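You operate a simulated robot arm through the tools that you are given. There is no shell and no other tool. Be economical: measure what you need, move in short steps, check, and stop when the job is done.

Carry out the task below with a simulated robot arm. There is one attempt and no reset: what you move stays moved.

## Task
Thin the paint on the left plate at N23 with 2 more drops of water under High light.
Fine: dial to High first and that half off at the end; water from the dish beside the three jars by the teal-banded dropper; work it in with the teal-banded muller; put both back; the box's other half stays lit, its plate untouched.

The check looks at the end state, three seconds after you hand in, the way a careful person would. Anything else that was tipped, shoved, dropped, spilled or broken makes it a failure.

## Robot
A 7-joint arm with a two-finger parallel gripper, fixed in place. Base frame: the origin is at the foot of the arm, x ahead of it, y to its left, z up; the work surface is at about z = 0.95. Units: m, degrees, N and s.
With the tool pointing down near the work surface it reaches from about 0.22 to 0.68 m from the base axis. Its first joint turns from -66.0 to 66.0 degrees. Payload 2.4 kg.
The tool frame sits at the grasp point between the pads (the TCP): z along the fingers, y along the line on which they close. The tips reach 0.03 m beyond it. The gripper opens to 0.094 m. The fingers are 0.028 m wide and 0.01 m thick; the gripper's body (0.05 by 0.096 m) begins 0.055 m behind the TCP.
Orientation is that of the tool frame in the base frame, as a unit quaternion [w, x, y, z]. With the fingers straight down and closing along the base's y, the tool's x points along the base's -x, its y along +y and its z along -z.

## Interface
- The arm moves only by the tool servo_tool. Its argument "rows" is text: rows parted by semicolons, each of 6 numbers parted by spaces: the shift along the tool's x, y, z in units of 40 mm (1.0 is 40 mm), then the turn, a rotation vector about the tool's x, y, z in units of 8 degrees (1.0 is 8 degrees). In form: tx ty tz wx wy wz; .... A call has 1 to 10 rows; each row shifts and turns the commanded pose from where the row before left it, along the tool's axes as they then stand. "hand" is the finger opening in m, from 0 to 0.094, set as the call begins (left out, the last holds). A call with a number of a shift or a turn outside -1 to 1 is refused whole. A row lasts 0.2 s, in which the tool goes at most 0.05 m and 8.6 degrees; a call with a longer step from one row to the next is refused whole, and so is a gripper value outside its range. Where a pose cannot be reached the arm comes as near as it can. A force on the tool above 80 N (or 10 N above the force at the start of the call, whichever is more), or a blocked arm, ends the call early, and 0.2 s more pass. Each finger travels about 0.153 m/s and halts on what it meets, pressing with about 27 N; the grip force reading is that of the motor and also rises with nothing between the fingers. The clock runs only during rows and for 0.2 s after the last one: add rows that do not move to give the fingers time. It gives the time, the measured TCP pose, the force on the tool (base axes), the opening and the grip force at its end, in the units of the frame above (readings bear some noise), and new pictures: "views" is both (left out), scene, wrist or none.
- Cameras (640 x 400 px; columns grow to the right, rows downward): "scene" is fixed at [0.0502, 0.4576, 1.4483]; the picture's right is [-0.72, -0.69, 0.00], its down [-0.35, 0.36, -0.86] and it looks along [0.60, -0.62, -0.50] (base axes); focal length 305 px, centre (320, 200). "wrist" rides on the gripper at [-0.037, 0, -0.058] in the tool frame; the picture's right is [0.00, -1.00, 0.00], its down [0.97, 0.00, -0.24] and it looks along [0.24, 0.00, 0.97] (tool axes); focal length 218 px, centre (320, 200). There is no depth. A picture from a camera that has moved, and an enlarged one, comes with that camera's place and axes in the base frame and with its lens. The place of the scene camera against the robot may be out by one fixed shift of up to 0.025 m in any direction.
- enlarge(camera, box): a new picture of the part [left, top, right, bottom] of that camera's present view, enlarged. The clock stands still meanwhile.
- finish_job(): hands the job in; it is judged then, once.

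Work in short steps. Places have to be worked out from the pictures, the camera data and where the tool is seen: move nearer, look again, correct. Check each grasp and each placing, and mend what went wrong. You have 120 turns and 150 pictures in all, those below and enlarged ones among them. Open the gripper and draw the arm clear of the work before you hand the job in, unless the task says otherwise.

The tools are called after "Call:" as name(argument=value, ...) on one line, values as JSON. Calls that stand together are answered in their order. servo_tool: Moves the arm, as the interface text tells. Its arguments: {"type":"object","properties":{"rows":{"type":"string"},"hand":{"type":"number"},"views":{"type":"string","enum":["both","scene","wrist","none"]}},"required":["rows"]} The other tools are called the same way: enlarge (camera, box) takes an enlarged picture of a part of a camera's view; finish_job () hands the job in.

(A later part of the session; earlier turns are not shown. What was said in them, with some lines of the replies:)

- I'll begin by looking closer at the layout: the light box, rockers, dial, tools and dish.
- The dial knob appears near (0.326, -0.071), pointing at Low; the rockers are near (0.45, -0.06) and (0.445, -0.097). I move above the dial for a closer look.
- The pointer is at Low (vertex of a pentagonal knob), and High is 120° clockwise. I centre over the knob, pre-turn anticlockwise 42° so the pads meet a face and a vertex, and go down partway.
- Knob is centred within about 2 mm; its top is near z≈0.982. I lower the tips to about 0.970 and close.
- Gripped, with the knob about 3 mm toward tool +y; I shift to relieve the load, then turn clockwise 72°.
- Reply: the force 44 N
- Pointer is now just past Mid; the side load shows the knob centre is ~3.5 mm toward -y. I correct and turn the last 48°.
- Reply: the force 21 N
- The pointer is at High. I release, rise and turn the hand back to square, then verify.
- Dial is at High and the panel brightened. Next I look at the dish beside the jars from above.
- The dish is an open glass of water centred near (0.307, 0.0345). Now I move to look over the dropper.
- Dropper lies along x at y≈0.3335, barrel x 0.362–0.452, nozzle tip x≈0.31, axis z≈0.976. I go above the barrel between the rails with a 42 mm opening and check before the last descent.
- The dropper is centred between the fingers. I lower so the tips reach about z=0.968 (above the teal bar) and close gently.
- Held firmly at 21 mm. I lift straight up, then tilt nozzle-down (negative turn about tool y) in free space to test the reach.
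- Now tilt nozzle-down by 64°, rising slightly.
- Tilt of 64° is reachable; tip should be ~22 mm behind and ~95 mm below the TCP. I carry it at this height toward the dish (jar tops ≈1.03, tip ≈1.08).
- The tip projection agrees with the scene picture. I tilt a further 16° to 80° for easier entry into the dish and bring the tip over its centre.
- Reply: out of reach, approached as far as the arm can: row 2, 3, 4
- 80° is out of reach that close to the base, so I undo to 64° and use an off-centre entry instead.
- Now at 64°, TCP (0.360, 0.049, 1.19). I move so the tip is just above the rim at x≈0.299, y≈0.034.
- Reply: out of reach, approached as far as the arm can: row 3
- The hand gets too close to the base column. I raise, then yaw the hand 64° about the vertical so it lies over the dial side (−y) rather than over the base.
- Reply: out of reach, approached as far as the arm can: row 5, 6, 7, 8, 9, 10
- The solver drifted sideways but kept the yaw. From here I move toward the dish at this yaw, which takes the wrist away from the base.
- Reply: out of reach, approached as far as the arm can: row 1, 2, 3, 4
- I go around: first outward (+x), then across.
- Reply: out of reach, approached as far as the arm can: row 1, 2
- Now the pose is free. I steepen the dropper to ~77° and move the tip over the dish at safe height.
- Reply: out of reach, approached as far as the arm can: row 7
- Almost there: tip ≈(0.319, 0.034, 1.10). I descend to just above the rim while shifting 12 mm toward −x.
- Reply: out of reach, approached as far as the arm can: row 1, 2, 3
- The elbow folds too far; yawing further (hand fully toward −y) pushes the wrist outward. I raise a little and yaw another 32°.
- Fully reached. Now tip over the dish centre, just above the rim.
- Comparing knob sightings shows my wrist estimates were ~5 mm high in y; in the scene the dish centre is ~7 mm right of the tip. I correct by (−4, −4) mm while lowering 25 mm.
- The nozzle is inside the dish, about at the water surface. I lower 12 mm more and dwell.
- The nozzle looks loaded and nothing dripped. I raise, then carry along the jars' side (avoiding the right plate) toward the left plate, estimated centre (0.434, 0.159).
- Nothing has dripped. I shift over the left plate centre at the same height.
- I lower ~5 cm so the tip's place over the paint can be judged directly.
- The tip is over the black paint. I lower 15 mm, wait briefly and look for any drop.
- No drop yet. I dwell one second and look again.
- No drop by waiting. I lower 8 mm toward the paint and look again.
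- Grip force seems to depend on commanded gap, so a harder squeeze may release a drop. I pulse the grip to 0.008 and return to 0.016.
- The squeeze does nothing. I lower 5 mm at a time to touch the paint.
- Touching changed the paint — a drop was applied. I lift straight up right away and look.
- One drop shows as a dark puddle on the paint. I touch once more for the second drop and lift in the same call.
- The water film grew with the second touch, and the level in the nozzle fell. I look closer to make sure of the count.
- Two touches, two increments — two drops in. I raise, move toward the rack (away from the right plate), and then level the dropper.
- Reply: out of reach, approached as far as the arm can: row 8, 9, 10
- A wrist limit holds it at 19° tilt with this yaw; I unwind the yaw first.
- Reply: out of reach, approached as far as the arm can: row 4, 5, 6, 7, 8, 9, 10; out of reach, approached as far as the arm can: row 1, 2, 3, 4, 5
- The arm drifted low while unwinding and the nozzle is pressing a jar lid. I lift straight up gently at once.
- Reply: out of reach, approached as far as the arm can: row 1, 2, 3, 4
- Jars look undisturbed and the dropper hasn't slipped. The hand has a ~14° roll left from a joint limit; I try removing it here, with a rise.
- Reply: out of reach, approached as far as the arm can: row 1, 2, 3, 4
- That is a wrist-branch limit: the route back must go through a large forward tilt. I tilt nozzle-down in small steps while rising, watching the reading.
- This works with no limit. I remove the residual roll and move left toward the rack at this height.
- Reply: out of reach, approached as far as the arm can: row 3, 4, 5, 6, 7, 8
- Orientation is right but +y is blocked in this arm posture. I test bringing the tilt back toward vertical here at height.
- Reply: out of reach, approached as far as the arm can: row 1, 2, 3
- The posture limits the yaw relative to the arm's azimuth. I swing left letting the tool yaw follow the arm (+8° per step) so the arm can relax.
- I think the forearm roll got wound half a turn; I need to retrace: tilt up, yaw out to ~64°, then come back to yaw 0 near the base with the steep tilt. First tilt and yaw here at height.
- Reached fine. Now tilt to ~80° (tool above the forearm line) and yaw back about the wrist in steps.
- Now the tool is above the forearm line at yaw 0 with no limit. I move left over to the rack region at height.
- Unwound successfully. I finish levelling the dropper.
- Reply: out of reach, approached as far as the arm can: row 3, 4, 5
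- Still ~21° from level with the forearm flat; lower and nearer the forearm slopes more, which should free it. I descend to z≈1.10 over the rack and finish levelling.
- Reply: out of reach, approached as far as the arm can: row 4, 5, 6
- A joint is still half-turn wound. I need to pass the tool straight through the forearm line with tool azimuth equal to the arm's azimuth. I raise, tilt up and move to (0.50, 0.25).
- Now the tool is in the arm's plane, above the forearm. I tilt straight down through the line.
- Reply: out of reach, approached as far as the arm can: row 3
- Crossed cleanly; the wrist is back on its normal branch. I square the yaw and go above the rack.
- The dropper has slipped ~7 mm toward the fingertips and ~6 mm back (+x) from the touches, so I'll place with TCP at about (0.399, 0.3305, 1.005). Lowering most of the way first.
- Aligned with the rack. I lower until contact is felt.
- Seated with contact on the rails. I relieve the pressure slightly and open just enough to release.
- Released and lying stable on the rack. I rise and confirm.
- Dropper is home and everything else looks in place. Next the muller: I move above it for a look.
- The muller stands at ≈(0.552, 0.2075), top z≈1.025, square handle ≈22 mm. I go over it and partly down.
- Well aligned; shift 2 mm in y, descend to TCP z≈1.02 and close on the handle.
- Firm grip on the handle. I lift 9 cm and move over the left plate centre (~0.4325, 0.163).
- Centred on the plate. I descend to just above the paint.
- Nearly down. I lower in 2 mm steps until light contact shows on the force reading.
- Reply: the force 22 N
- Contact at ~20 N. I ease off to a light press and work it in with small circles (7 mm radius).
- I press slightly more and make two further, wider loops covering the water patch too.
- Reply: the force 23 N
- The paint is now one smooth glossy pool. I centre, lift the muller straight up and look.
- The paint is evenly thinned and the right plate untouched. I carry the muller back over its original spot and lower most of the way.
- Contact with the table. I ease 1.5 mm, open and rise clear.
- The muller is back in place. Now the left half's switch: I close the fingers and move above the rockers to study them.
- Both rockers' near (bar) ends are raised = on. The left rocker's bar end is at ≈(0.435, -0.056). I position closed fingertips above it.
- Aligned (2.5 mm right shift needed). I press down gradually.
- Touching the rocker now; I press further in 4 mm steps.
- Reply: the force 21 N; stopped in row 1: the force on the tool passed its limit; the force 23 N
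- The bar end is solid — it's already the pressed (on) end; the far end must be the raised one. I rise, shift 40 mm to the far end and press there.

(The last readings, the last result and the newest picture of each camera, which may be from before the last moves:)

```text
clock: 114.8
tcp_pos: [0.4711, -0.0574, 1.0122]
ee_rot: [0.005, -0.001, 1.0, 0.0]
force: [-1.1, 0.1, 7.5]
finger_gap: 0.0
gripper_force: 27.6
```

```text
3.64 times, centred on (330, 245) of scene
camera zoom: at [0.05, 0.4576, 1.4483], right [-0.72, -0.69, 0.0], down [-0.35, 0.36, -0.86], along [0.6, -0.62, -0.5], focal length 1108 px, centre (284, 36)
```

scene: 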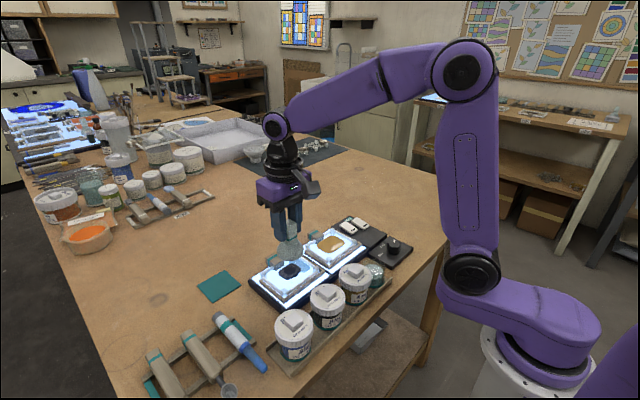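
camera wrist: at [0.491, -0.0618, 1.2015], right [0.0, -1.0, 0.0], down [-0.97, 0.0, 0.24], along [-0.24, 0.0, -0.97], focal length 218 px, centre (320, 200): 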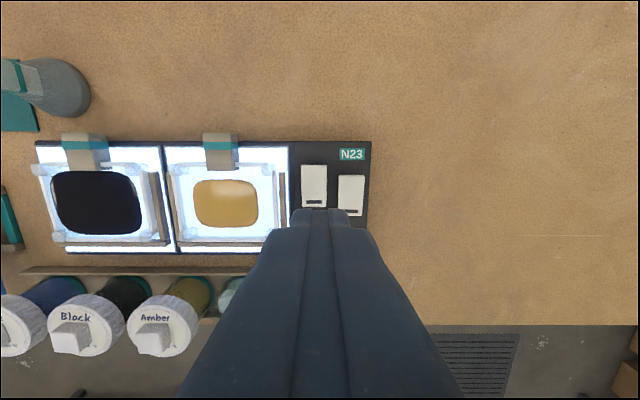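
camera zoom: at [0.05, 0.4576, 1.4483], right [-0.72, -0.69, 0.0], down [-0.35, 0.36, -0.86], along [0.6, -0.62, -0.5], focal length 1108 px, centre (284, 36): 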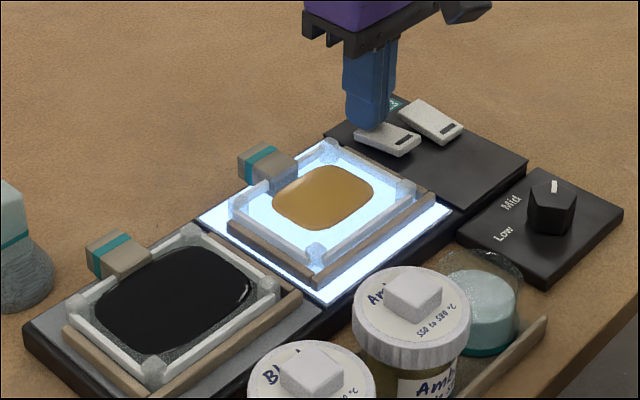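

The left half is off and the right half stays lit. I rise and draw the arm clear with the gripper open, then do a final check.

Call:
servo_tool(rows="0 0 -0.6 0 0 0;0 0 -0.9 0 0 0;0 0 -0.9 0 0 0;0 0 -0.9 0 0 0;0 0 -0.9 0 0 0;0.5 -0.5 -0.5 0 0 0", views="none")

Call:
servo_tool(rows="0 0 0 0 0 0;0 0 0 0 0 0", hand=0.09, views="both")

Call:
enlarge(camera="scene", box=[190, 190, 430, 390])

```text
clock: 116.2
tcp_pos: [0.4477, -0.0764, 1.2013]
ee_rot: [0.003, -0.001, 1.0, -0.001]
force: [-0.1, -0.3, 0.7]
finger_gap: 0.0001
gripper_force: 27.0
```

```text
clock: 116.8
tcp_pos: [0.4492, -0.0765, 1.2018]
ee_rot: [0.003, -0.001, 1.0, 0.0]
force: [-0.5, 0.5, -0.1]
finger_gap: 0.09
gripper_force: 0.0
camera wrist: at [0.4864, -0.0757, 1.2597], right [0.0, -1.0, 0.0], down [-0.97, 0.0, 0.23], along [-0.23, 0.0, -0.97], focal length 218 px, centre (320, 200)
```

scene: 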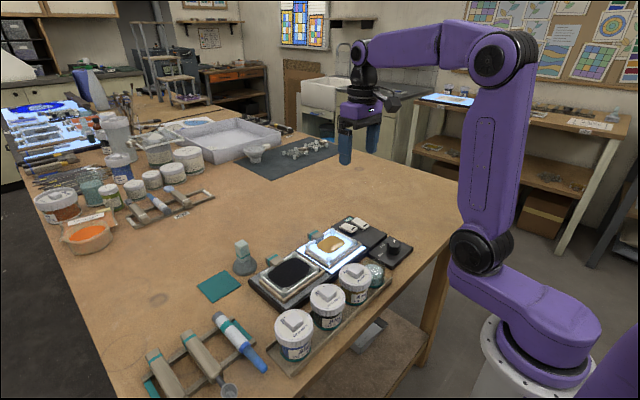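
wrist: 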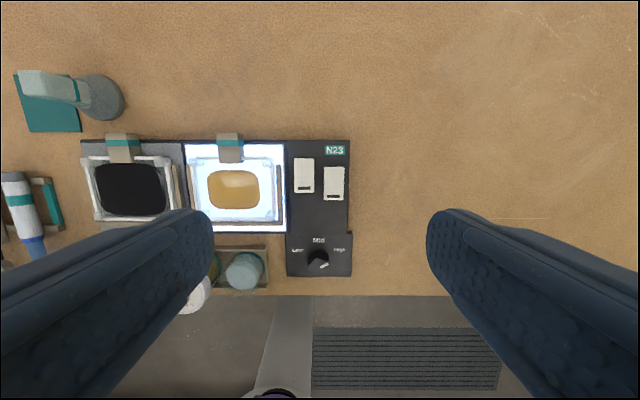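

```text
2.00 times, centred on (310, 290) of scene
camera zoom: at [0.0502, 0.4576, 1.4483], right [-0.72, -0.69, 0.0], down [-0.35, 0.36, -0.86], along [0.6, -0.62, -0.5], focal length 609 px, centre (340, 20)
```

zoom: 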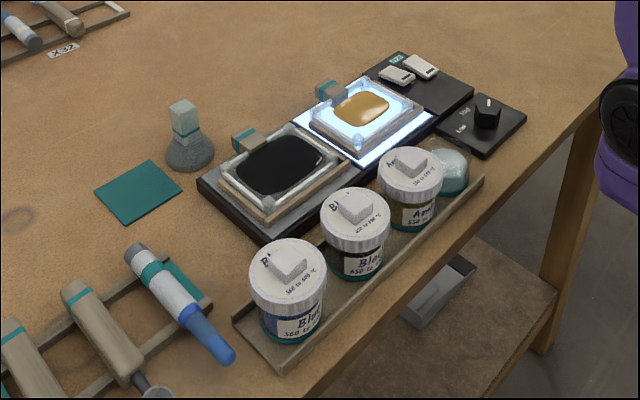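

Everything is in its place: dial at High, left half off, right half lit, dropper and muller back. I hand in.

Call:
finish_job()

```text
The job is handed in.
```

The job is handed in: the left plate at N23 has 2 more drops of water worked in, judged from the puddle growing with each of two touches, since I couldn't count the drops directly.

- **Light:** The dial went to High first. The left half is now off and the right half is still lit, with its plate untouched.
- **Dropper:** It is back in its rack, within about 4 mm of where it lay, and still holds some water.
- **Muller:** It is back on its spot beside the teal mat, with paint on its base.
- **Unplanned contacts:** On the way back the dropper's nozzle pressed on a jar lid with about 9 N; in the pictures nothing moved. I also pressed the wrong end of the left rocker once before the correct one, with no effect.
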